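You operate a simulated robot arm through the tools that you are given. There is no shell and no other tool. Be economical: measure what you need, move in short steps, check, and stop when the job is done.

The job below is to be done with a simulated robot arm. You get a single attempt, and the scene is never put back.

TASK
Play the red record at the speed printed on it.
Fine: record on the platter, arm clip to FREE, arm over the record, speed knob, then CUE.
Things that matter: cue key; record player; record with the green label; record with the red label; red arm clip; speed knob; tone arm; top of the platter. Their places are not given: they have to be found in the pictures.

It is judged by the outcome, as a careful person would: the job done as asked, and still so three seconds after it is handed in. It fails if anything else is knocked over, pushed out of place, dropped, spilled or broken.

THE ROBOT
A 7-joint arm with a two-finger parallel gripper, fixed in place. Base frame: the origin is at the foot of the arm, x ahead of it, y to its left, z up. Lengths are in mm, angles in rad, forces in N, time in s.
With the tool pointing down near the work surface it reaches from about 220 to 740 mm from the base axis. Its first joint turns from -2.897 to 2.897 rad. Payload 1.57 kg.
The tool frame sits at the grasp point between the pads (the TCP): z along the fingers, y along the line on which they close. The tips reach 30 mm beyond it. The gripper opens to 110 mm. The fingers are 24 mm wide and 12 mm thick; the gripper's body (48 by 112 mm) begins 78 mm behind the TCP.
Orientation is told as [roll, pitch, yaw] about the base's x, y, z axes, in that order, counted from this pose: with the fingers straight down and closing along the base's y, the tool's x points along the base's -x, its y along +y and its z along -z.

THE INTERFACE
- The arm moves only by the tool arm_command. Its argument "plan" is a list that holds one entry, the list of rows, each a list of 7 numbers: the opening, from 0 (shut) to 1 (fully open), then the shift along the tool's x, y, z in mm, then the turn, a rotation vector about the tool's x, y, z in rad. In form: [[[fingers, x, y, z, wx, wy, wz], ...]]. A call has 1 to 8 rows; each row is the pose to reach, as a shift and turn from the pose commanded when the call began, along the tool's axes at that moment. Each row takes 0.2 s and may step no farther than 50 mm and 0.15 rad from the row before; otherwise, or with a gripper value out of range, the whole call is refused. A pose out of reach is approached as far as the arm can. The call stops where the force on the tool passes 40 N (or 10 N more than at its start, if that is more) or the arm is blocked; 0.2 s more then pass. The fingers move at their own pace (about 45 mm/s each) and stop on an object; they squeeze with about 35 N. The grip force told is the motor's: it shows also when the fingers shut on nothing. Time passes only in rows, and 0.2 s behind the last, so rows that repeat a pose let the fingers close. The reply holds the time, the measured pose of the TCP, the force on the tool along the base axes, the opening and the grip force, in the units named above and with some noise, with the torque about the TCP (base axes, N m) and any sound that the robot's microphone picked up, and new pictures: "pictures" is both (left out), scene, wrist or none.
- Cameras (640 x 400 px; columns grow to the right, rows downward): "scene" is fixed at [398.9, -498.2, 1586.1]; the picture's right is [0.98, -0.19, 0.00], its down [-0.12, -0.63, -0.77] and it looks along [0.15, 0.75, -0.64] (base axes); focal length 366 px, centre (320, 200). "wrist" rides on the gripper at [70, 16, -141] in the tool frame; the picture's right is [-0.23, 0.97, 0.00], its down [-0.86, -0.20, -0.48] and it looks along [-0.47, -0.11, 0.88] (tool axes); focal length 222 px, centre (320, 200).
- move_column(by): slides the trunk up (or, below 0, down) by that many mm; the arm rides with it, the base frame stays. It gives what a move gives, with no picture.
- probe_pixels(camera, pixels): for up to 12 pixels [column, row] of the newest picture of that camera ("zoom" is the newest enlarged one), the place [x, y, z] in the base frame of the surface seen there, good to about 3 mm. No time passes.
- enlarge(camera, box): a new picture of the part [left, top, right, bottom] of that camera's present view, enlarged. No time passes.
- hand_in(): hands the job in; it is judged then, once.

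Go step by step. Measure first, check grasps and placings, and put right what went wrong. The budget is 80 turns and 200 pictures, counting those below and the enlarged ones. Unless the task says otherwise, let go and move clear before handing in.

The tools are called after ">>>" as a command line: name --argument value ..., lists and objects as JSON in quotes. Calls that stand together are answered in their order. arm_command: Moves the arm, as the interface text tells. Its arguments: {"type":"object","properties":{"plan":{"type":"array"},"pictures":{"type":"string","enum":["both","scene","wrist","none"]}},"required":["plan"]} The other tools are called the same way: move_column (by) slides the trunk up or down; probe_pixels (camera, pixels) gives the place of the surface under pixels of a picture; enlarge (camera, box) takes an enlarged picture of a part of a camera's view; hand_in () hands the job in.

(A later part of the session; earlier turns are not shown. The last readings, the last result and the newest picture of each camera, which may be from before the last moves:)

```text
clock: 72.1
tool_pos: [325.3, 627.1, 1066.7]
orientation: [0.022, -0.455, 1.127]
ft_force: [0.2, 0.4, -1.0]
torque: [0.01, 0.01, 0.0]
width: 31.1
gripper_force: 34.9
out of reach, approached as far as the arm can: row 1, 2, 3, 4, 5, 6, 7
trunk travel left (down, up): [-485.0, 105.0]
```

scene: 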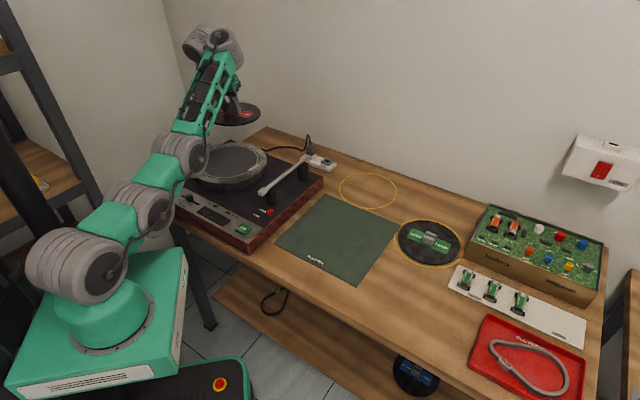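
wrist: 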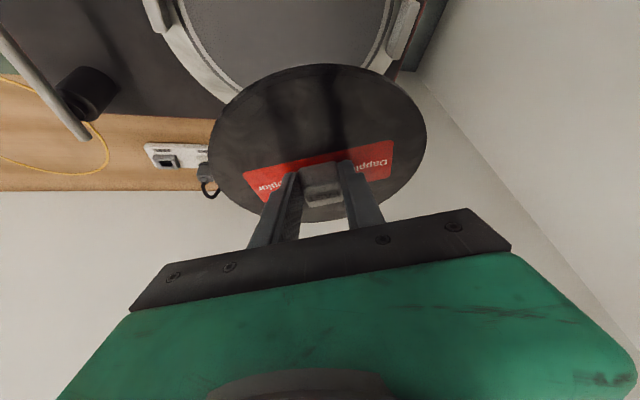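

The record is held over the player's rear. I'll locate the platter precisely via its ring and stops, and lower the trunk by 70 to free the wrist.

>>> enlarge --camera "scene" --box '[185, 135, 281, 195]'

>>> probe_pixels --camera "zoom" --pixels '[[270, 286], [486, 165], [300, 74], [420, 265], [485, 195], [175, 270], [440, 110], [460, 230], [545, 170], [340, 320], [400, 200], [300, 200]]'

>>> move_column --by -70

```text
6.67 times, centred on (233, 165) of scene
```

zoom: 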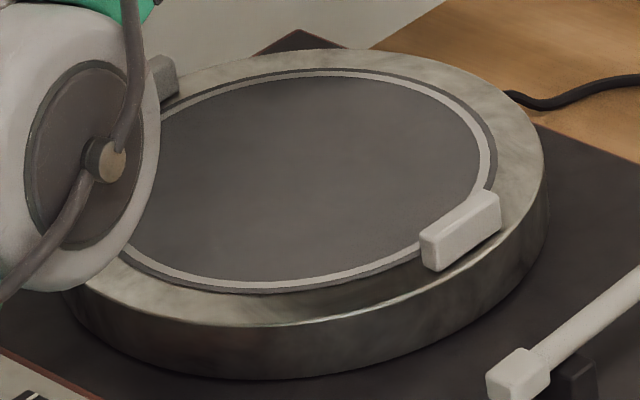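

```text
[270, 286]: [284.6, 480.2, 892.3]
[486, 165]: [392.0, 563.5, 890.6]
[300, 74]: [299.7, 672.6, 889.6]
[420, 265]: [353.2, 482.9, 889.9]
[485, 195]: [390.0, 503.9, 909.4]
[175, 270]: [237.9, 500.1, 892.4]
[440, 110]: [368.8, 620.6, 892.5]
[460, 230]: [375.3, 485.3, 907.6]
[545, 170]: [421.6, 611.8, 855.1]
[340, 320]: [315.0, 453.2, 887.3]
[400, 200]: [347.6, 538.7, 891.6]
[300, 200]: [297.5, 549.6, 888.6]
```

```text
clock: 73.2
tool_pos: [325.8, 625.9, 995.3]
orientation: [0.023, -0.452, 1.125]
ft_force: [0.1, -0.5, -1.4]
torque: [-0.01, 0.0, 0.0]
width: 31.2
gripper_force: 35.0
trunk travel left (down, up): [-415.0, 175.0]
```

The platter ring fits a circle centred at (296,576) with radius 96, leaving room for the 88 mm record. The record centre sits 16.7 mm ahead of the TCP. I'll lower the trunk a bit more and move the TCP to (289,561).

>>> move_column --by -20

>>> arm_command --plan '[[[0, 17, 1.4, -8, 0, -0.012, 0], [0, 34, 2.7, -16, 0, -0.024, 0], [0, 51, 4, -24, 0, -0.036, 0], [0, 67, 5.4, -32.5, 0, -0.048, 0], [0, 67, 5.4, -32.5, 0, -0.048, 0]]]'

```text
clock: 73.8
tool_pos: [326.6, 625.9, 976.7]
orientation: [0.023, -0.454, 1.127]
ft_force: [0.0, 0.4, -0.1]
torque: [-0.02, 0.01, 0.05]
width: 30.9
gripper_force: 35.0
trunk travel left (down, up): [-395.0, 195.0]
```

```text
clock: 75.0
tool_pos: [318.2, 628.5, 1000.9]
orientation: [0.025, -0.491, 1.126]
ft_force: [0.2, 0.3, -1.4]
torque: [0.0, -0.01, 0.0]
width: 31.2
gripper_force: 35.1
out of reach, approached as far as the arm can: row 1, 2, 3, 4, 5
trunk travel left (down, up): [-395.0, 195.0]
```

scene: 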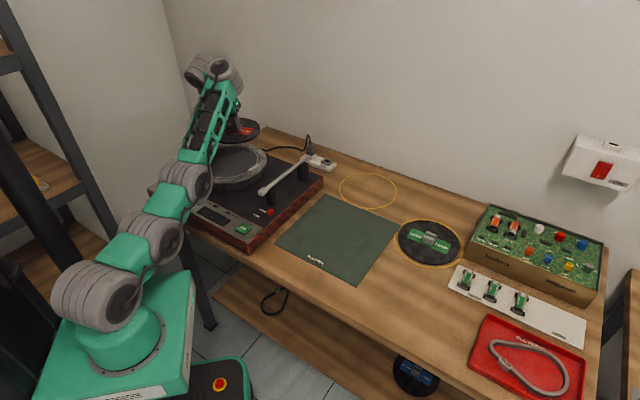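
wrist: 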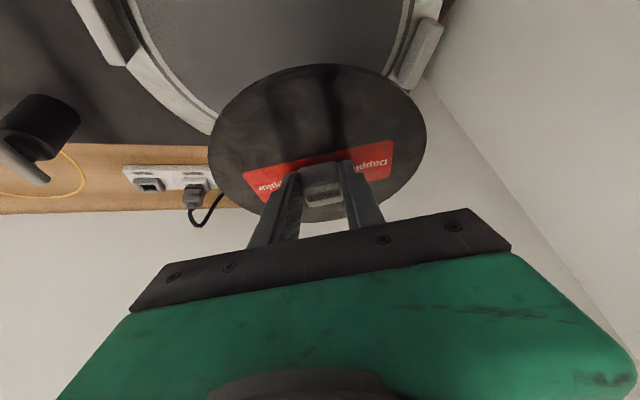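

Tilt 0.5 isn't feasible this close in, but at low tilt the pose is easy, and pressing the record's outer rim lightly on the platter will pivot the knob level in the pads. I'll reduce tilt to 0.1 and centre over the platter at z≈1010.

>>> arm_command --plan '[[[0, 5, 0, -12, 0.005, 0.1, 0], [0, 15, -1, -20, 0.01, 0.2, 0], [0, 28, -1.5, -28, 0.02, 0.3, 0], [0, 40, -2, -34, 0.025, 0.39, 0], [0, 51.9, -2.6, -37.9, 0.025, 0.39, 0], [0, 51.9, -2.6, -37.9, 0.025, 0.39, 0]]]'

>>> enlarge --camera "scene" --box '[150, 60, 330, 200]'

```text
clock: 76.4
tool_pos: [295.4, 572.1, 1013.6]
orientation: [0.0, -0.11, 1.129]
ft_force: [0.1, -0.6, -0.4]
torque: [-0.03, -0.02, -0.01]
width: 31.1
gripper_force: 34.9
trunk travel left (down, up): [-395.0, 195.0]
```

scene: 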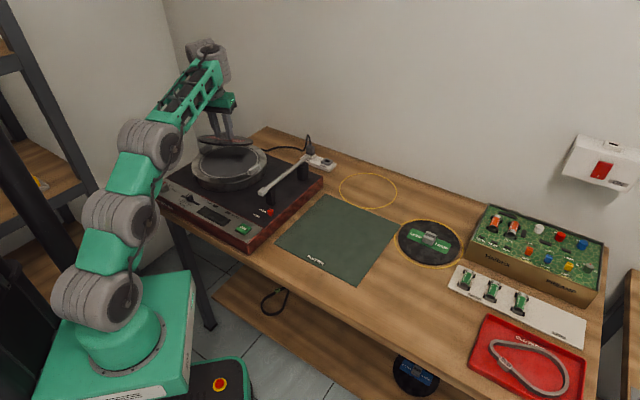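
wrist: 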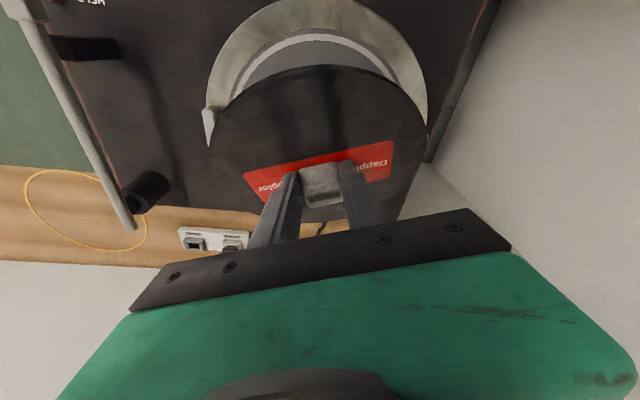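

```text
2.86 times, centred on (240, 130) of scene
```

zoom: 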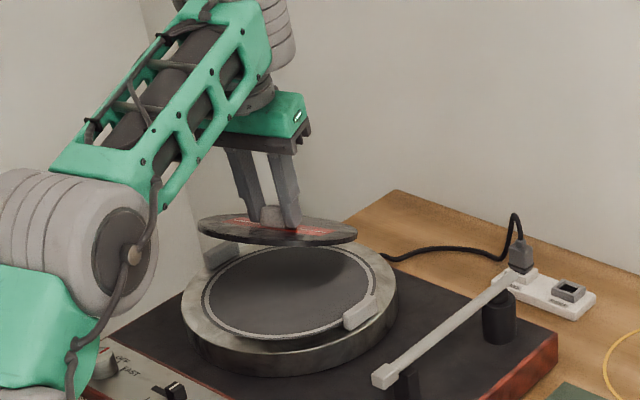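

The record is nicely centred above the platter with its far edge low. I'll descend to first contact, then press slowly so it levels.

>>> arm_command --plan '[[[0, 4, 1, 14, 0, 0, 0], [0, 6, 1.3, 28, 0, 0, 0], [0, 7.5, 1.3, 40, 0, 0, 0], [0, 8, 1.3, 46, 0, 0, 0], [0, 8.6, 1.3, 52, 0, 0, 0], [0, 9.2, 1.3, 57, 0, 0, 0], [0, 9.8, 1.3, 62, 0, 0, 0], [0, 9.8, 1.3, 62, 0, 0, 0]]]'

>>> enlarge --camera "scene" --box '[150, 60, 330, 200]'

```text
clock: 78.2
tool_pos: [292.1, 569.5, 950.6]
orientation: [-0.005, -0.115, 1.13]
ft_force: [-0.3, -3.2, 11.6]
torque: [0.87, -0.51, -0.1]
width: 31.2
gripper_force: 35.1
trunk travel left (down, up): [-395.0, 195.0]
```

scene: 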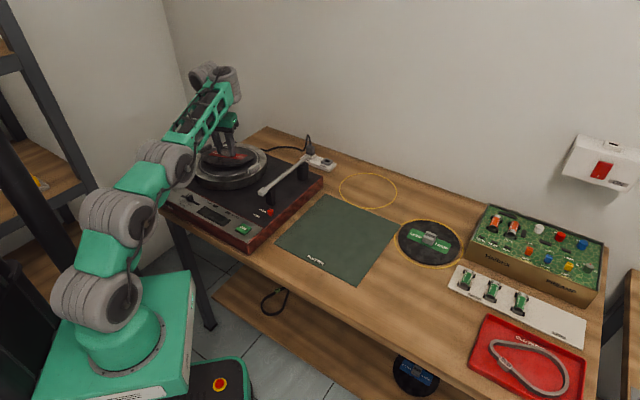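
wrist: 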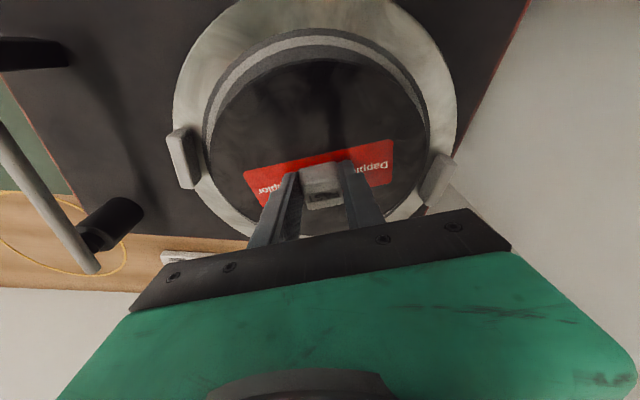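

```text
2.86 times, centred on (240, 130) of scene
```

zoom: 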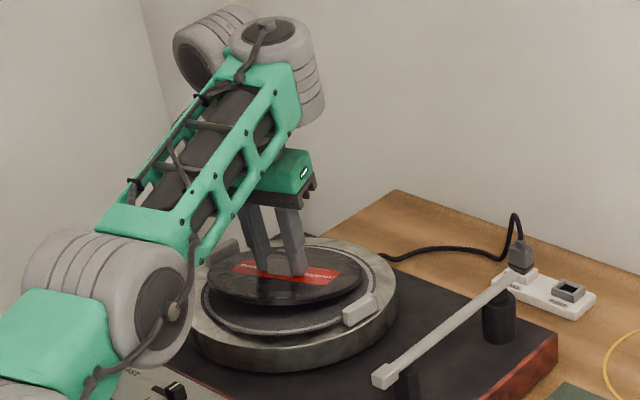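

It is pivoting with 11.6 N, with the inner edge still raised. I'll continue down 12 mm in small steps.

>>> arm_command --plan '[[[0, 0.4, 0, 4, 0, 0, 0], [0, 0.8, 0, 7, 0, 0, 0], [0, 1.1, 0, 10, 0, 0, 0], [0, 1.4, 0, 13, 0, 0, 0], [0, 1.4, 0, 13, 0, 0, 0]]]'

>>> enlarge --camera "scene" --box '[170, 100, 310, 200]'

```text
clock: 79.4
tool_pos: [291.4, 570.1, 935.7]
orientation: [-0.002, -0.113, 1.128]
ft_force: [0.0, -1.7, 9.3]
torque: [0.78, -0.5, -0.09]
width: 31.2
gripper_force: 35.0
trunk travel left (down, up): [-395.0, 195.0]
```

scene: 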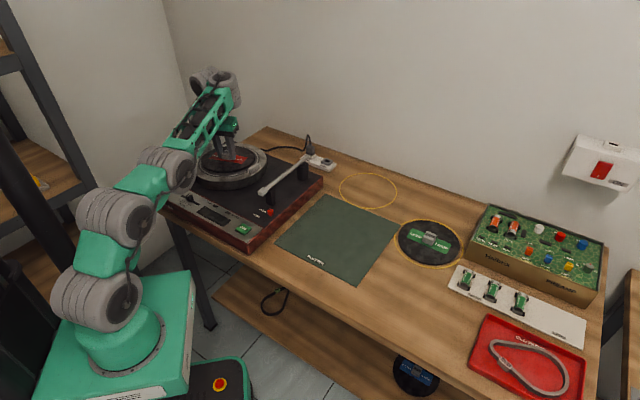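
wrist: 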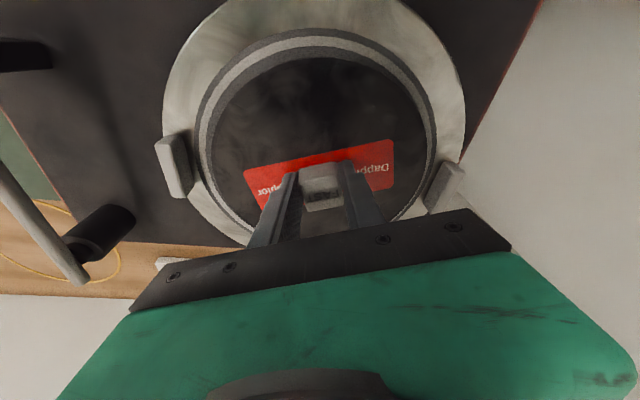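

```text
4.00 times, centred on (240, 150) of scene
```

zoom: 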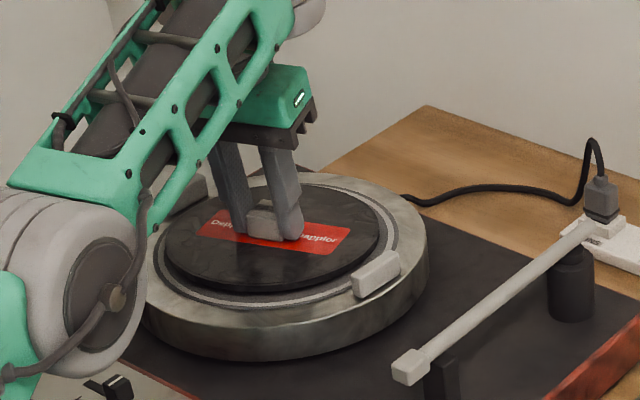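

Nearly flat; contact is still on the outer edge (torque arm about 85–100 mm). A few more mm will seat it.

>>> arm_command --plan '[[[0, 0.2, 0, 2, 0, 0, 0], [0, 0.4, 0, 4, 0, 0, 0], [0, 0.6, 0, 5.5, 0, 0, 0], [0, 0.6, 0, 5.5, 0, 0, 0]]]' --pictures "none"

>>> enlarge --camera "scene" --box '[185, 130, 281, 190]'

```text
clock: 80.4
tool_pos: [290.7, 569.1, 931.7]
orientation: [-0.003, -0.114, 1.129]
ft_force: [-0.7, -1.8, 16.0]
torque: [0.77, -0.46, -0.03]
width: 31.2
gripper_force: 35.0
trunk travel left (down, up): [-395.0, 195.0]
```

```text
6.67 times, centred on (233, 160) of scene
```

zoom: 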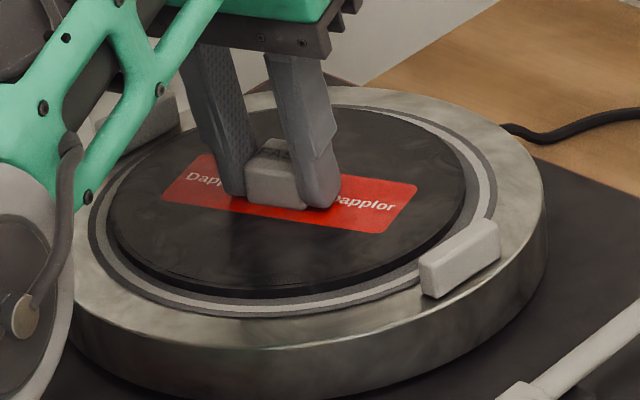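

The record lies flat on the platter inside the ring. I'll relieve the pressure slightly, open, and rise clear.

>>> arm_command --plan '[[[0, -0.2, 0, -2, 0, 0, 0], [0.3, -0.2, 0, -2, 0, 0, 0], [0.55, -0.2, 0, -2, 0, 0, 0], [0.55, -0.2, 0, -2, 0, 0, 0], [0.55, -3, 0, -25, 0, 0, 0], [0.55, -7, 0, -65, 0, 0, 0], [0.55, -10, 0, -100, 0, 0, 0]]]'

>>> enlarge --camera "scene" --box '[185, 130, 281, 190]'

>>> probe_pixels --camera "zoom" --pixels '[[460, 200], [300, 285], [250, 150], [310, 165], [300, 195], [420, 255], [300, 310], [490, 190], [255, 190], [440, 145]]'

```text
clock: 82.0
tool_pos: [291.6, 569.0, 1032.6]
orientation: [-0.004, -0.111, 1.132]
ft_force: [0.0, 0.3, -0.1]
torque: [0.02, 0.03, 0.02]
width: 60.6
gripper_force: 0.1
trunk travel left (down, up): [-395.0, 195.0]
```

scene: 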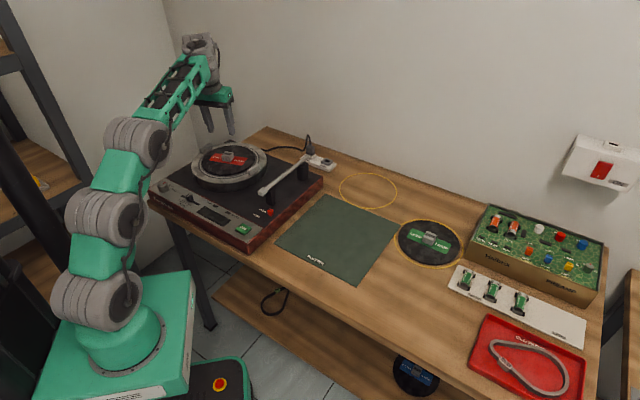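
wrist: 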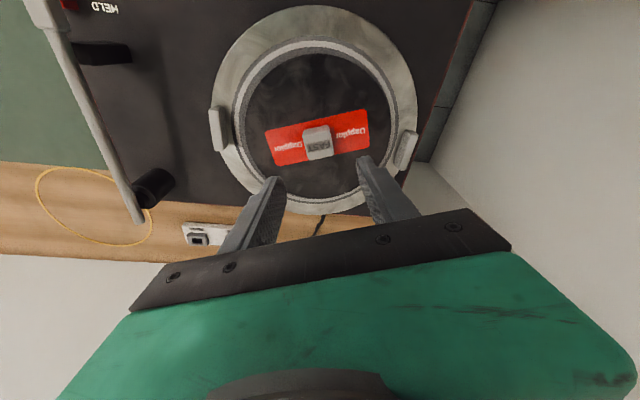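

```text
6.67 times, centred on (233, 160) of scene
```

zoom: 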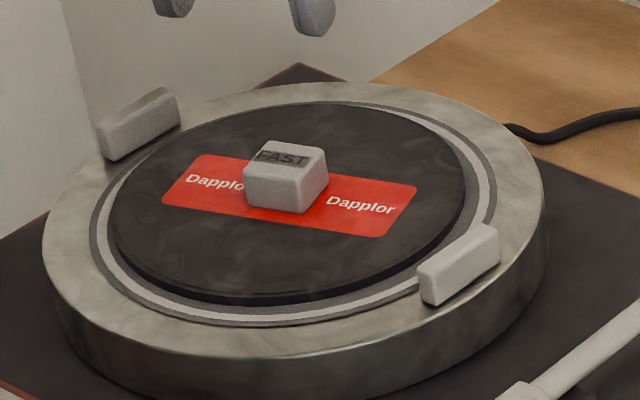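

```text
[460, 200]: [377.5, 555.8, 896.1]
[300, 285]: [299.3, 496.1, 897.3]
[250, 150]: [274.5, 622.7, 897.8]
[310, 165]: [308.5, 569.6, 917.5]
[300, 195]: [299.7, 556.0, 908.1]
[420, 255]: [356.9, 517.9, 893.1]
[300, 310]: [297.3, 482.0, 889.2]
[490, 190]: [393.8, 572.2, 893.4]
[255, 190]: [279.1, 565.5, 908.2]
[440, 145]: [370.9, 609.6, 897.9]
```

The record sits centred and flat, with its knob near (295,571). Next is the red clip by the tone-arm head, so I'll zoom there and on the speed knob to plan.

>>> enlarge --camera "scene" --box '[236, 175, 300, 215]'

>>> probe_pixels --camera "zoom" --pixels '[[331, 352], [320, 375], [350, 350], [335, 330], [285, 335], [250, 375], [255, 160], [300, 150], [330, 250], [330, 210], [420, 80], [300, 395]]'

>>> enlarge --camera "scene" --box '[145, 165, 209, 205]'

>>> probe_pixels --camera "zoom" --pixels '[[250, 180], [240, 150], [225, 200], [280, 200], [250, 240], [310, 160], [340, 230], [210, 175]]'

```text
10.00 times, centred on (268, 195) of scene
```

zoom: 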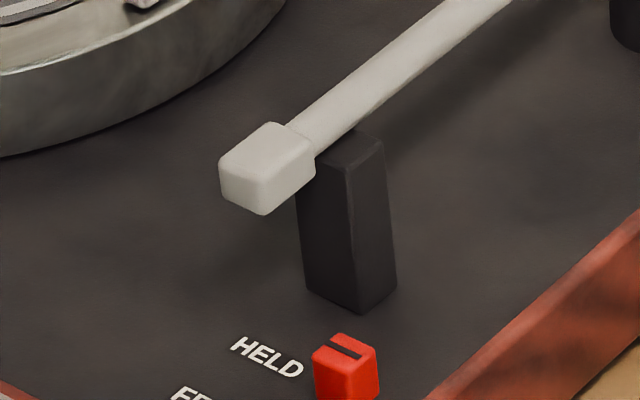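

```text
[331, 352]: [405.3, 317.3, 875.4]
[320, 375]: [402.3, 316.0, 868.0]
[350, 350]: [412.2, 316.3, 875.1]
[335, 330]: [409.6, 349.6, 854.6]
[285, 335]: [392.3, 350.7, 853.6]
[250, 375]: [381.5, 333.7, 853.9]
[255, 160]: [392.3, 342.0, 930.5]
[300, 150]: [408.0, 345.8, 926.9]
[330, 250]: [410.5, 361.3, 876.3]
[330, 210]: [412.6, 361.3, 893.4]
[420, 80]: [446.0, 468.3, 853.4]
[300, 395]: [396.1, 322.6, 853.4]
```

```text
10.00 times, centred on (177, 185) of scene
```

zoom: 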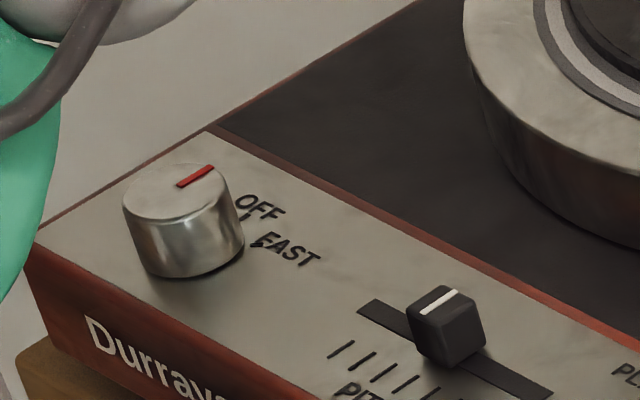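

```text
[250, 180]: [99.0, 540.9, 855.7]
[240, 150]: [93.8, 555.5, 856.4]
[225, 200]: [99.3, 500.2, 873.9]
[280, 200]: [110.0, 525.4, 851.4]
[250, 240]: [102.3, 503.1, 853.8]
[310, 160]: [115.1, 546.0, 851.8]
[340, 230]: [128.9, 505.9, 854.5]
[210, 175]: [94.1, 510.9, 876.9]
```

The clip is a red block at (407,317,875) and its FREE label lies about 30 mm toward the player's front, direction about (-0.65,-0.76). I'll go above it with the jaws across that direction (yaw 0.79, vertical).

>>> arm_command --plan '[[[0.5, 31, -35, 2, 0.006, 0.02, 0.056], [0.4, 62, -70, 4, 0.013, 0.04, 0.113], [0.4, 93, -105, 6, 0.019, 0.056, 0.169], [0.4, 124, -140, 8, 0.025, 0.075, 0.225], [0.4, 155, -175, 9.5, 0.032, 0.093, 0.282], [0.4, 186, -210.5, 11.4, 0.038, 0.111, 0.338], [0.4, 186, -210.5, 11.4, 0.038, 0.111, 0.338]]]' --pictures "wrist"

```text
clock: 83.6
tool_pos: [404.6, 311.9, 998.5]
orientation: [-0.021, -0.003, 0.788]
ft_force: [-0.3, -0.5, 0.2]
torque: [0.02, 0.01, 0.01]
width: 44.0
gripper_force: 0.1
trunk travel left (down, up): [-395.0, 195.0]
```

wrist: 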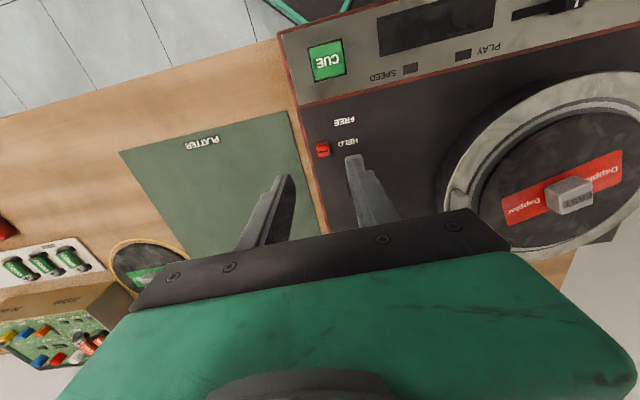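

I can see the clip at (322,149), HELD at (348,143) and FREE at (344,122). I'll probe them for the exact direction and distance.

>>> probe_pixels --camera "wrist" --pixels '[[322, 147], [348, 143], [344, 122], [327, 62], [318, 150], [327, 155]]'

>>> enlarge --camera "wrist" --box '[280, 90, 376, 150]'

```text
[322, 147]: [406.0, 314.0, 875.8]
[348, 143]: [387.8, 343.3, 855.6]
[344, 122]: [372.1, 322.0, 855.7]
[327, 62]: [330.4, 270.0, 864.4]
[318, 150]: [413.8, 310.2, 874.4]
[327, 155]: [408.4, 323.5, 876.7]
```

```text
6.67 times, centred on (328, 120) of wrist
```

zoom: 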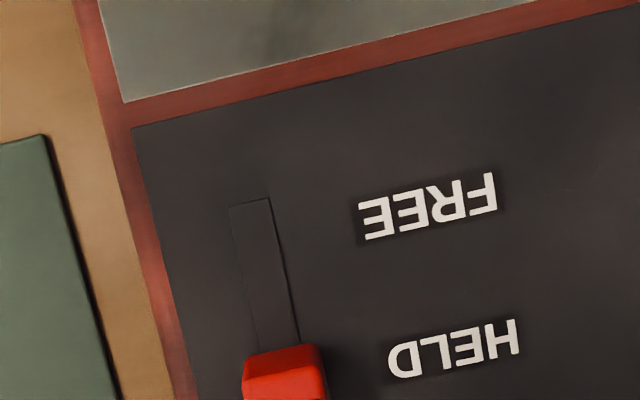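

The slot runs from the clip toward FREE, with travel about 26 mm along (-0.59,-0.81). I'll turn the yaw to 0.93 and descend around the clip.

>>> arm_command --plan '[[[0.4, -1, 0, 30, -0.01, 0, -0.05], [0.4, -2, 0, 60, -0.02, 0, -0.1], [0.4, -2.8, 0, 90, -0.02, 0, -0.142], [0.4, -2.8, 0, 100, -0.02, 0, -0.142], [0.4, -2.8, 0, 108, -0.02, 0, -0.142], [0.4, -2.8, 0, 108, -0.02, 0, -0.142]]]' --pictures "wrist"

>>> enlarge --camera "scene" --box '[230, 170, 310, 220]'

```text
clock: 84.2
tool_pos: [408.6, 312.9, 960.0]
orientation: [-0.014, -0.028, 0.874]
ft_force: [-4.4, -4.1, 11.6]
torque: [0.14, 0.31, 0.26]
width: 44.7
gripper_force: 0.0
trunk travel left (down, up): [-395.0, 195.0]
stopped in row 2: the force on the tool passed its limit at 55 N (the readings are from after the stop); the commanded pose is now the measured one
```

wrist: 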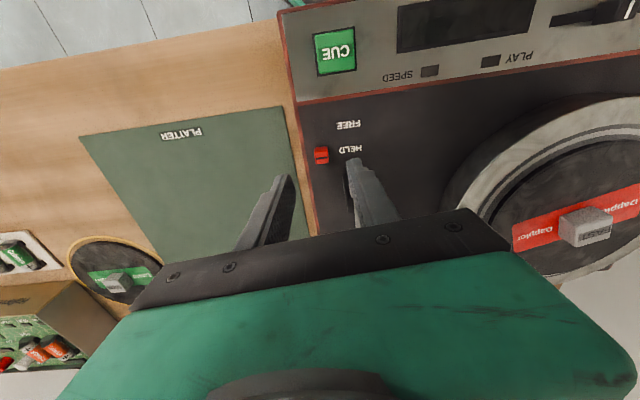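

```text
8.00 times, centred on (270, 195) of scene
```

zoom: 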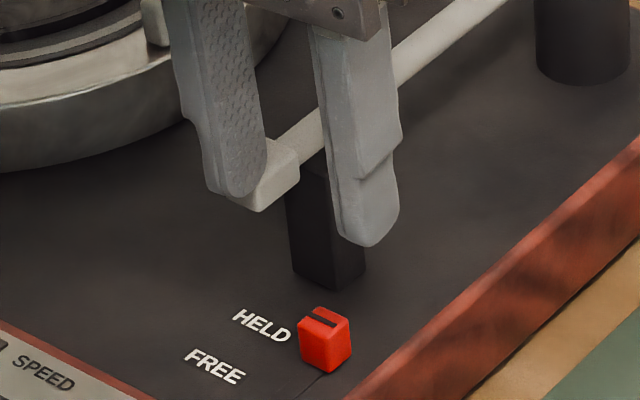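

The left finger landed on the tone-arm head, so I must avoid that side. Instead I'll use one finger behind the clip: lift, turn the closing line along the slot (yaw 2.5), and come down with the back finger just behind the clip.

>>> arm_command --plan '[[[0.4, 0, 0, -30, 0, 0, 0], [0.5, 0, 0, -60, 0, 0.01, -0.145], [0.55, 0, 0, -60, 0, 0.02, -0.29], [0.55, 0, 0, -60, 0, 0.02, -0.435], [0.55, 0, 0, -60, 0, 0.02, -0.58], [0.55, 0, 0, -60, 0, 0.02, -0.725], [0.55, 0, 0, -60, 0, 0.02, -0.87], [0.55, 0, 0, -60, 0, 0.02, -1.015]]]' --pictures "none"

>>> arm_command --plan '[[[0.55, 0, 0, 0, 0, 0, -0.14], [0.55, 0, 0, 0, 0, 0, -0.28], [0.55, 0, 0, 0, 0, 0, -0.42], [0.55, 0, 0, 0, 0, 0, -0.56], [0.55, 0, 0, 0, 0, 0, -0.617], [0.55, 0, 0, 0, 0, 0, -0.617]]]' --pictures "scene"

```text
clock: 86.0
tool_pos: [409.1, 312.8, 1017.7]
orientation: [-0.015, 0.012, 1.889]
ft_force: [1.3, 0.1, -0.6]
torque: [-0.01, 0.02, 0.02]
width: 60.5
gripper_force: 0.0
trunk travel left (down, up): [-395.0, 195.0]
```

```text
clock: 87.4
tool_pos: [407.8, 312.2, 1018.6]
orientation: [-0.006, 0.02, 2.507]
ft_force: [0.4, -0.1, 0.4]
torque: [-0.02, 0.0, -0.02]
width: 60.4
gripper_force: 0.0
trunk travel left (down, up): [-395.0, 195.0]
```

scene: 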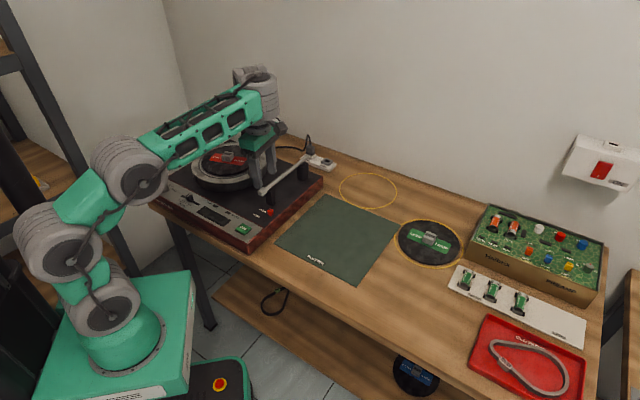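

Yaw is 2.507. I'll shift so the back finger is just behind the clip and to the right of the head, then descend to TCP z≈893.

>>> arm_command --plan '[[[0.55, 4.1, 17.5, 0, 0, 0, 0], [0.55, 4.1, 17.5, 35, 0, 0, 0], [0.55, 4.1, 17.5, 70, 0, 0, 0], [0.55, 4.1, 17.5, 100, 0, 0, 0], [0.55, 4.1, 17.5, 125, 0, 0, 0], [0.55, 4.1, 17.5, 125, 0, 0, 0]]]' --pictures "none"

>>> enlarge --camera "scene" --box '[220, 170, 316, 230]'

```text
clock: 88.8
tool_pos: [397.9, 307.9, 909.8]
orientation: [0.007, -0.018, 2.503]
ft_force: [-0.3, -0.2, 0.8]
torque: [0.0, -0.01, 0.01]
width: 60.5
gripper_force: 0.0
out of reach, approached as far as the arm can: row 5
trunk travel left (down, up): [-395.0, 195.0]
```

```text
6.67 times, centred on (268, 200) of scene
```

zoom: 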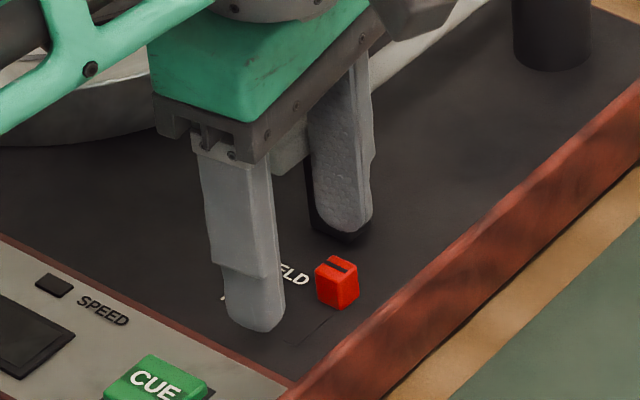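

It stopped at z=910 on the wrist limit. I'll lower the trunk 25 while the arm rises 15, then correct the position.

>>> arm_command --plan '[[[0.55, 0, 0, -15, 0, 0, 0], [0.55, 0, 0, -15, 0, 0, 0]]]' --pictures "none"

>>> move_column --by -45

>>> arm_command --plan '[[[0.55, 0, 0, -8, 0, 0, 0], [0.55, 9.5, 8.1, -8, 0, 0, 0], [0.55, 9.5, 8.1, -8, 0, 0, 0]]]' --pictures "none"

>>> enlarge --camera "scene" --box '[220, 170, 316, 230]'

```text
clock: 89.4
tool_pos: [402.1, 295.7, 911.2]
orientation: [0.001, 0.019, 2.504]
ft_force: [-0.7, -0.8, -0.1]
torque: [0.02, -0.01, 0.0]
width: 60.2
gripper_force: 0.0
out of reach, approached as far as the arm can: row 1, 2
trunk travel left (down, up): [-395.0, 195.0]
```

```text
clock: 90.1
tool_pos: [403.8, 296.7, 886.6]
orientation: [-0.021, 0.027, 2.507]
ft_force: [-10.3, -1.7, 14.1]
torque: [-0.46, 0.74, -0.21]
width: 67.5
gripper_force: 3.7
trunk travel left (down, up): [-362.0, 228.0]
stopped: the force on the tool passed its limit at 58 N (the readings are from after the stop); the commanded pose is now the measured one
```

```text
clock: 90.9
tool_pos: [407.1, 284.7, 892.4]
orientation: [-0.016, 0.024, 2.506]
ft_force: [0.6, 1.2, -0.1]
torque: [0.03, -0.02, -0.03]
width: 61.5
gripper_force: 0.7
trunk travel left (down, up): [-362.0, 228.0]
```

```text
6.67 times, centred on (268, 200) of scene
```

zoom: 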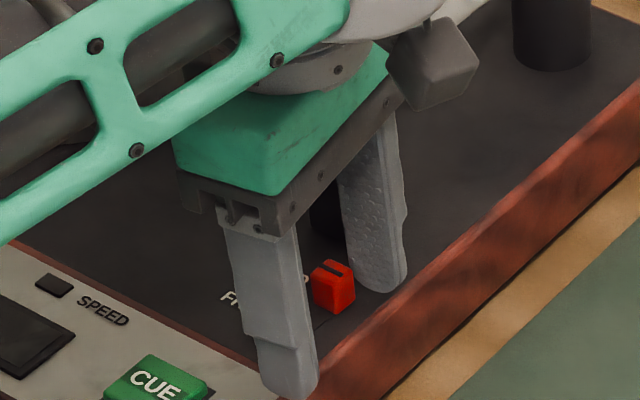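

The finger had come down beside the clip, to its right. I'll lift 22 mm, shift left 12 and back 8, then lower behind the clip.

>>> arm_command --plan '[[[0.55, 0, 0, -22, 0.016, 0, 0], [0.55, -12, -8, -22, 0.016, 0, 0], [0.55, -12, -8, -22, 0.016, 0, 0], [0.55, -12, -8, -10, 0.016, 0, 0], [0.55, -12, -8, 0, 0.016, 0, 0], [0.55, -12, -8, 0, 0.016, 0, 0]]]' --pictures "none"

>>> enlarge --camera "scene" --box '[220, 170, 316, 230]'

```text
clock: 92.3
tool_pos: [401.8, 297.9, 891.6]
orientation: [-0.033, 0.022, 2.507]
ft_force: [0.0, -0.6, -0.5]
torque: [0.02, 0.04, 0.01]
width: 60.4
gripper_force: 0.1
trunk travel left (down, up): [-362.0, 228.0]
```

```text
6.67 times, centred on (268, 200) of scene
```

zoom: 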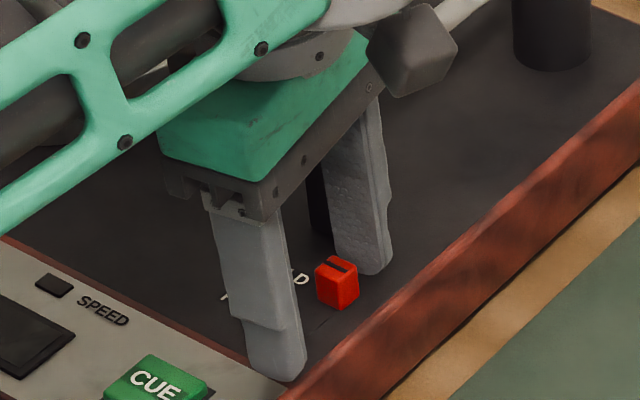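

The back finger is now right behind the clip with no contact force. I'll pull toward FREE by 30 mm in small steps.

>>> arm_command --plan '[[[0.55, 0, 5, 0, 0, 0, 0], [0.55, 0, 10, 0, 0, 0, 0], [0.55, 0, 14, 0, 0, 0, 0], [0.55, 0, 18, 0, 0, 0, 0], [0.55, 0, 22, 0, 0, 0, 0], [0.55, 0, 26, 0, 0, 0, 0], [0.55, 0, 30, 0, 0, 0, 0], [0.55, 0, 30, 0, 0, 0, 0]]]' --pictures "none"

>>> enlarge --camera "scene" --box '[220, 170, 316, 230]'

```text
clock: 94.1
tool_pos: [391.3, 280.1, 900.9]
orientation: [-0.027, 0.021, 2.507]
ft_force: [0.6, 0.2, 0.4]
torque: [-0.02, 0.0, 0.0]
width: 60.8
gripper_force: 0.1
out of reach, approached as far as the arm can: row 3, 4, 5, 6, 7, 8
trunk travel left (down, up): [-362.0, 228.0]
```

```text
6.67 times, centred on (268, 200) of scene
```

zoom: 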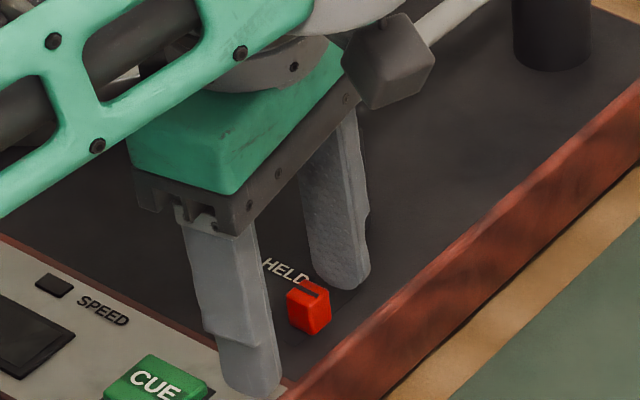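

The clip slid about 18 of 26 mm before the wrist limit lifted the tool. I'll lower the trunk 12 and pull another 11 mm.

>>> move_column --by -12

>>> arm_command --plan '[[[0.55, 0, 4, 0, 0, 0, 0], [0.55, 0, 8, 0, 0, 0, 0], [0.55, 0, 11, 0, 0, 0, 0], [0.55, 0, 11, 0, 0, 0, 0]]]' --pictures "none"

>>> enlarge --camera "scene" --box '[220, 170, 316, 230]'

```text
clock: 94.7
tool_pos: [391.0, 279.1, 889.9]
orientation: [-0.027, 0.02, 2.504]
ft_force: [0.7, 0.5, 0.0]
torque: [0.03, 0.04, 0.02]
width: 60.7
gripper_force: 0.0
trunk travel left (down, up): [-350.0, 240.0]
```

```text
clock: 95.7
tool_pos: [387.8, 274.2, 893.2]
orientation: [-0.024, 0.02, 2.506]
ft_force: [0.5, 0.5, -1.2]
torque: [-0.01, 0.0, -0.02]
width: 61.6
gripper_force: 1.3
out of reach, approached as far as the arm can: row 2, 3, 4
trunk travel left (down, up): [-350.0, 240.0]
```

```text
6.67 times, centred on (268, 200) of scene
```

zoom: 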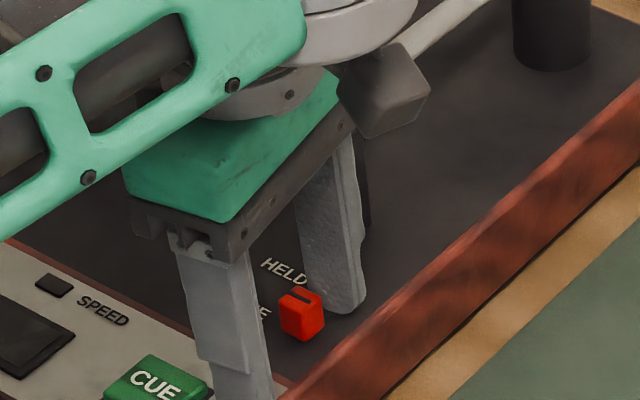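

About 23 of 26 mm done. I'll finish by closing the fingers a little, which moves the back finger another 6–7 mm.

>>> arm_command --plan '[[[0.5, 0, 0, 0, 0, 0, 0], [0.43, 0, 0, 0, 0, 0, 0], [0.43, 0, 0, 0, 0, 0, 0], [0.43, 0, 0, 0, 0, 0, 0]]]' --pictures "none"

>>> enlarge --camera "scene" --box '[220, 170, 316, 230]'

```text
clock: 96.7
tool_pos: [388.2, 273.5, 894.1]
orientation: [-0.023, 0.02, 2.505]
ft_force: [5.9, 9.2, 1.5]
torque: [0.22, -0.12, -0.11]
width: 57.7
gripper_force: 5.3
trunk travel left (down, up): [-350.0, 240.0]
```

```text
6.67 times, centred on (268, 200) of scene
```

zoom: 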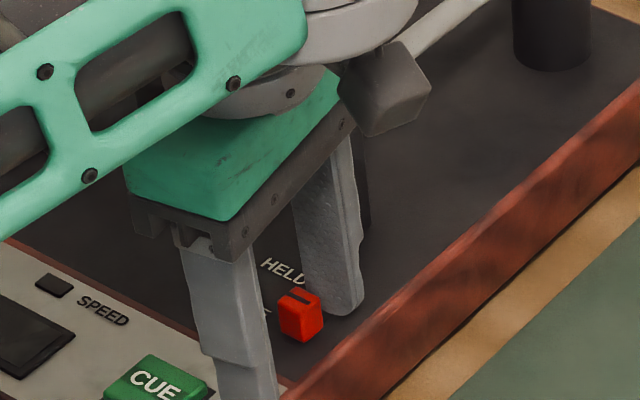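

The finger now presses 11 N with no further motion, so the clip is at its FREE end. I'll open, rise, close the fingers and move to the right side of the tone arm near the head, ready to swing it.

>>> arm_command --plan '[[[0.6, 0, 0, -3, 0, 0, 0], [0.6, 0, 0, -45, 0, 0, 0], [0.4, 0, 0, -90, 0, 0, 0], [0, 0, -10, -115, 0, 0, 0], [0, 2, -50, -120, 0, 0, 0], [0, 4.4, -85.4, -120, 0, 0, 0], [0, 4.4, -85.4, -90, 0, 0, 0], [0, 4.4, -85.4, -75, 0, 0, 0]]]' --pictures "scene"

>>> enlarge --camera "scene" --box '[220, 130, 332, 230]'

```text
clock: 98.5
tool_pos: [439.8, 336.6, 971.6]
orientation: [-0.029, 0.021, 2.506]
ft_force: [-0.4, -0.1, 0.2]
torque: [0.0, 0.01, -0.02]
width: 0.0
gripper_force: 21.5
trunk travel left (down, up): [-350.0, 240.0]
```

scene: 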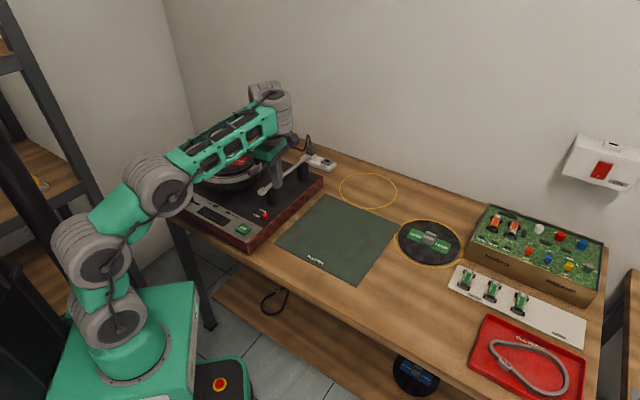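

```text
4.00 times, centred on (276, 180) of scene
```

zoom: 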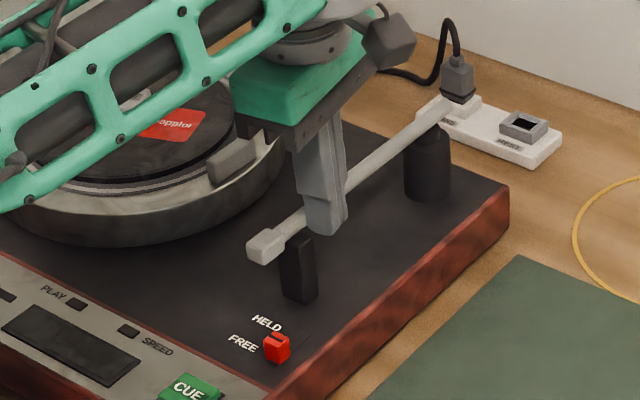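

The clip shows at FREE. The closed fingers stand just right of the tube, so I'll lower to TCP z≈945 and push along the arc about the pivot (535,480).

>>> arm_command --plan '[[[0, 0, 0, 14, 0, 0, 0], [0, 0, 0, 26, 0, 0, 0], [0, -16, -4.1, 26, 0, 0, 0], [0, -30.6, -5.4, 26, 0, 0, 0], [0, -45.1, -8, 26, 0, 0, 0], [0, -59.3, -11.9, 26, 0, 0, 0], [0, -73, -16.9, 26, 0, 0, 0], [0, -86.3, -23.1, 26, 0, 0, 0]]]' --pictures "none"

>>> enlarge --camera "scene" --box '[190, 130, 334, 220]'

```text
clock: 100.3
tool_pos: [384.4, 409.6, 943.0]
orientation: [-0.027, 0.023, 2.507]
ft_force: [0.5, 1.3, 0.2]
torque: [0.01, 0.0, 0.04]
width: 0.0
gripper_force: 21.4
trunk travel left (down, up): [-350.0, 240.0]
```

```text
4.44 times, centred on (262, 175) of scene
```

zoom: 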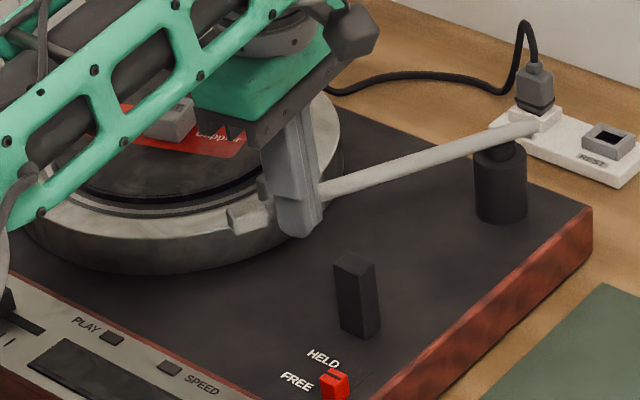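

The tone arm swings freely and its head has reached the platter's rim. I'll continue the arc to bring the head over the record.

>>> arm_command --plan '[[[0, -12.6, -7.4, -2, 0, 0, 0], [0, -24.6, -15.8, -3, 0, 0, 0], [0, -35.8, -25.2, -3, 0, 0, 0], [0, -46.2, -35.5, -3, 0, 0, 0], [0, -55.6, -46.8, -3, 0, 0, 0], [0, -63.9, -58.8, -3, 0, 0, 0], [0, -63.9, -58.8, -3, 0, 0, 0]]]' --pictures "none"

>>> enlarge --camera "scene" --box '[190, 130, 334, 220]'

```text
clock: 101.9
tool_pos: [367.9, 492.6, 947.2]
orientation: [-0.028, 0.021, 2.506]
ft_force: [0.0, 0.5, -0.2]
torque: [-0.03, -0.01, -0.04]
width: 0.0
gripper_force: 21.4
trunk travel left (down, up): [-350.0, 240.0]
```

```text
4.44 times, centred on (262, 175) of scene
5 turns are left
```

zoom: 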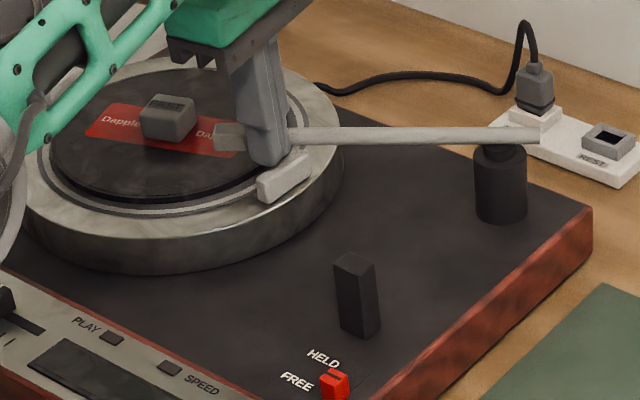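

The head is over the record; only 5 turns remain. I'll back off, lift, travel to hover above the speed knob at about (83,504), and take views for alignment.

>>> arm_command --plan '[[[0, 4.7, 6.4, 0, 0, 0, 0], [0, 4.7, 6.4, -45, 0, 0, 0], [0, 4.7, 6.4, -85, 0, 0, 0], [0.3, -35.5, 32, -85, 0, 0, 0], [0.6, -75.6, 57.5, -85, 0, 0, 0], [0.6, -115.8, 83.1, -85, 0, 0, 0], [0.6, -155.9, 108.7, -85, 0, 0, 0], [0.6, -196.1, 134.2, -85, 0, 0, 0]]]' --pictures "none"

>>> move_column --by -20

>>> arm_command --plan '[[[0.6, -40.1, 25.6, 0, 0, 0, 0], [0.6, -40.1, 25.6, 25, 0, 0, 0], [0.6, -40.1, 25.6, 50, 0, 0, 0], [0.6, -40.1, 25.6, 50, 0, 0, 0]]]'

>>> enlarge --camera "scene" --box '[145, 155, 225, 205]'

>>> probe_pixels --camera "scene" --pixels '[[162, 184], [166, 187], [158, 184], [163, 188], [162, 181], [171, 186], [174, 190], [166, 191], [158, 190]]'

>>> enlarge --camera "wrist" --box '[220, 60, 460, 210]'

>>> probe_pixels --camera "wrist" --pixels '[[320, 120], [320, 130], [320, 140], [320, 150], [320, 160], [310, 140], [330, 140], [300, 140], [340, 140], [310, 150], [330, 150], [320, 110]]'

```text
clock: 103.7
tool_pos: [124.7, 502.4, 1025.1]
orientation: [-0.028, 0.022, 2.505]
ft_force: [0.3, -0.7, -0.3]
torque: [0.01, 0.05, 0.01]
width: 66.1
gripper_force: 0.0
trunk travel left (down, up): [-350.0, 240.0]
```

```text
clock: 104.3
tool_pos: [125.3, 502.7, 1002.9]
orientation: [-0.029, 0.02, 2.505]
ft_force: [0.1, -0.4, 0.0]
torque: [-0.01, -0.02, -0.01]
width: 66.0
gripper_force: 0.1
trunk travel left (down, up): [-330.0, 260.0]
```

```text
clock: 105.3
tool_pos: [80.9, 506.6, 954.0]
orientation: [-0.027, 0.021, 2.507]
ft_force: [0.0, 0.3, 0.2]
torque: [-0.02, -0.03, 0.0]
width: 65.9
gripper_force: 0.1
trunk travel left (down, up): [-330.0, 260.0]
```

scene: 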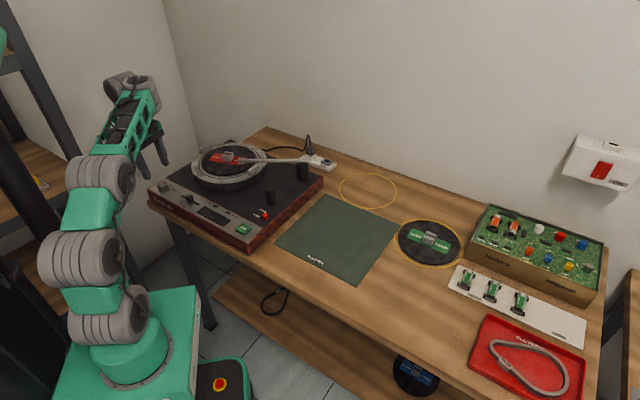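
wrist: 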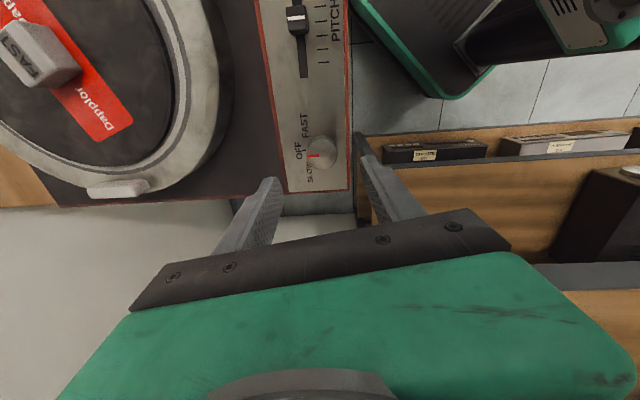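

```text
8.00 times, centred on (185, 180) of scene
```

zoom: 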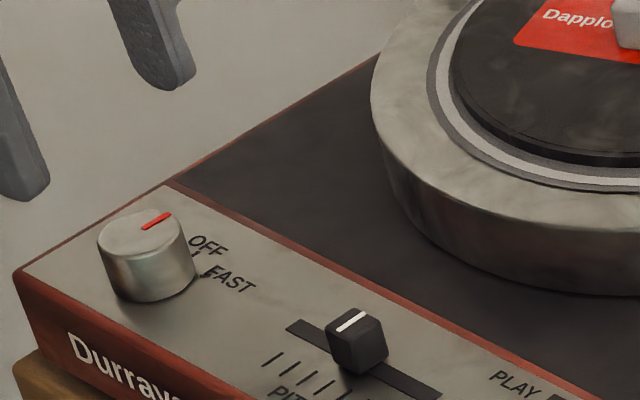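

```text
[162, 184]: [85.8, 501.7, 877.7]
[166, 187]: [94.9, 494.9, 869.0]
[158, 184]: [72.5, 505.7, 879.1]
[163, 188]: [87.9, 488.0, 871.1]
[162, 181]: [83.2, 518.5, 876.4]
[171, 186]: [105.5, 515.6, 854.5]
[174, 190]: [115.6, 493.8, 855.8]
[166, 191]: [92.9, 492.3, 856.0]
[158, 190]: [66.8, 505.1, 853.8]
```

```text
2.67 times, centred on (340, 135) of wrist
```

zoom: 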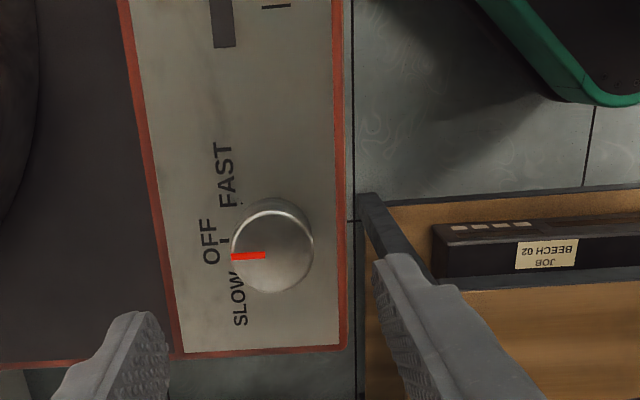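

```text
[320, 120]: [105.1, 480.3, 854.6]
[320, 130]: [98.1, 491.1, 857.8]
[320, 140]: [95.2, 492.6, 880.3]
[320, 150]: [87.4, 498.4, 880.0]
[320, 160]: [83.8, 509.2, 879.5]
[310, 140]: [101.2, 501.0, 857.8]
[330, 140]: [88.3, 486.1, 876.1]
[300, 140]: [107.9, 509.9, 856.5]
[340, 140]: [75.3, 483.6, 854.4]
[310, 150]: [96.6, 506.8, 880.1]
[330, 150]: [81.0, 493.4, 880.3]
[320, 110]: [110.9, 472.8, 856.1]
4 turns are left
```

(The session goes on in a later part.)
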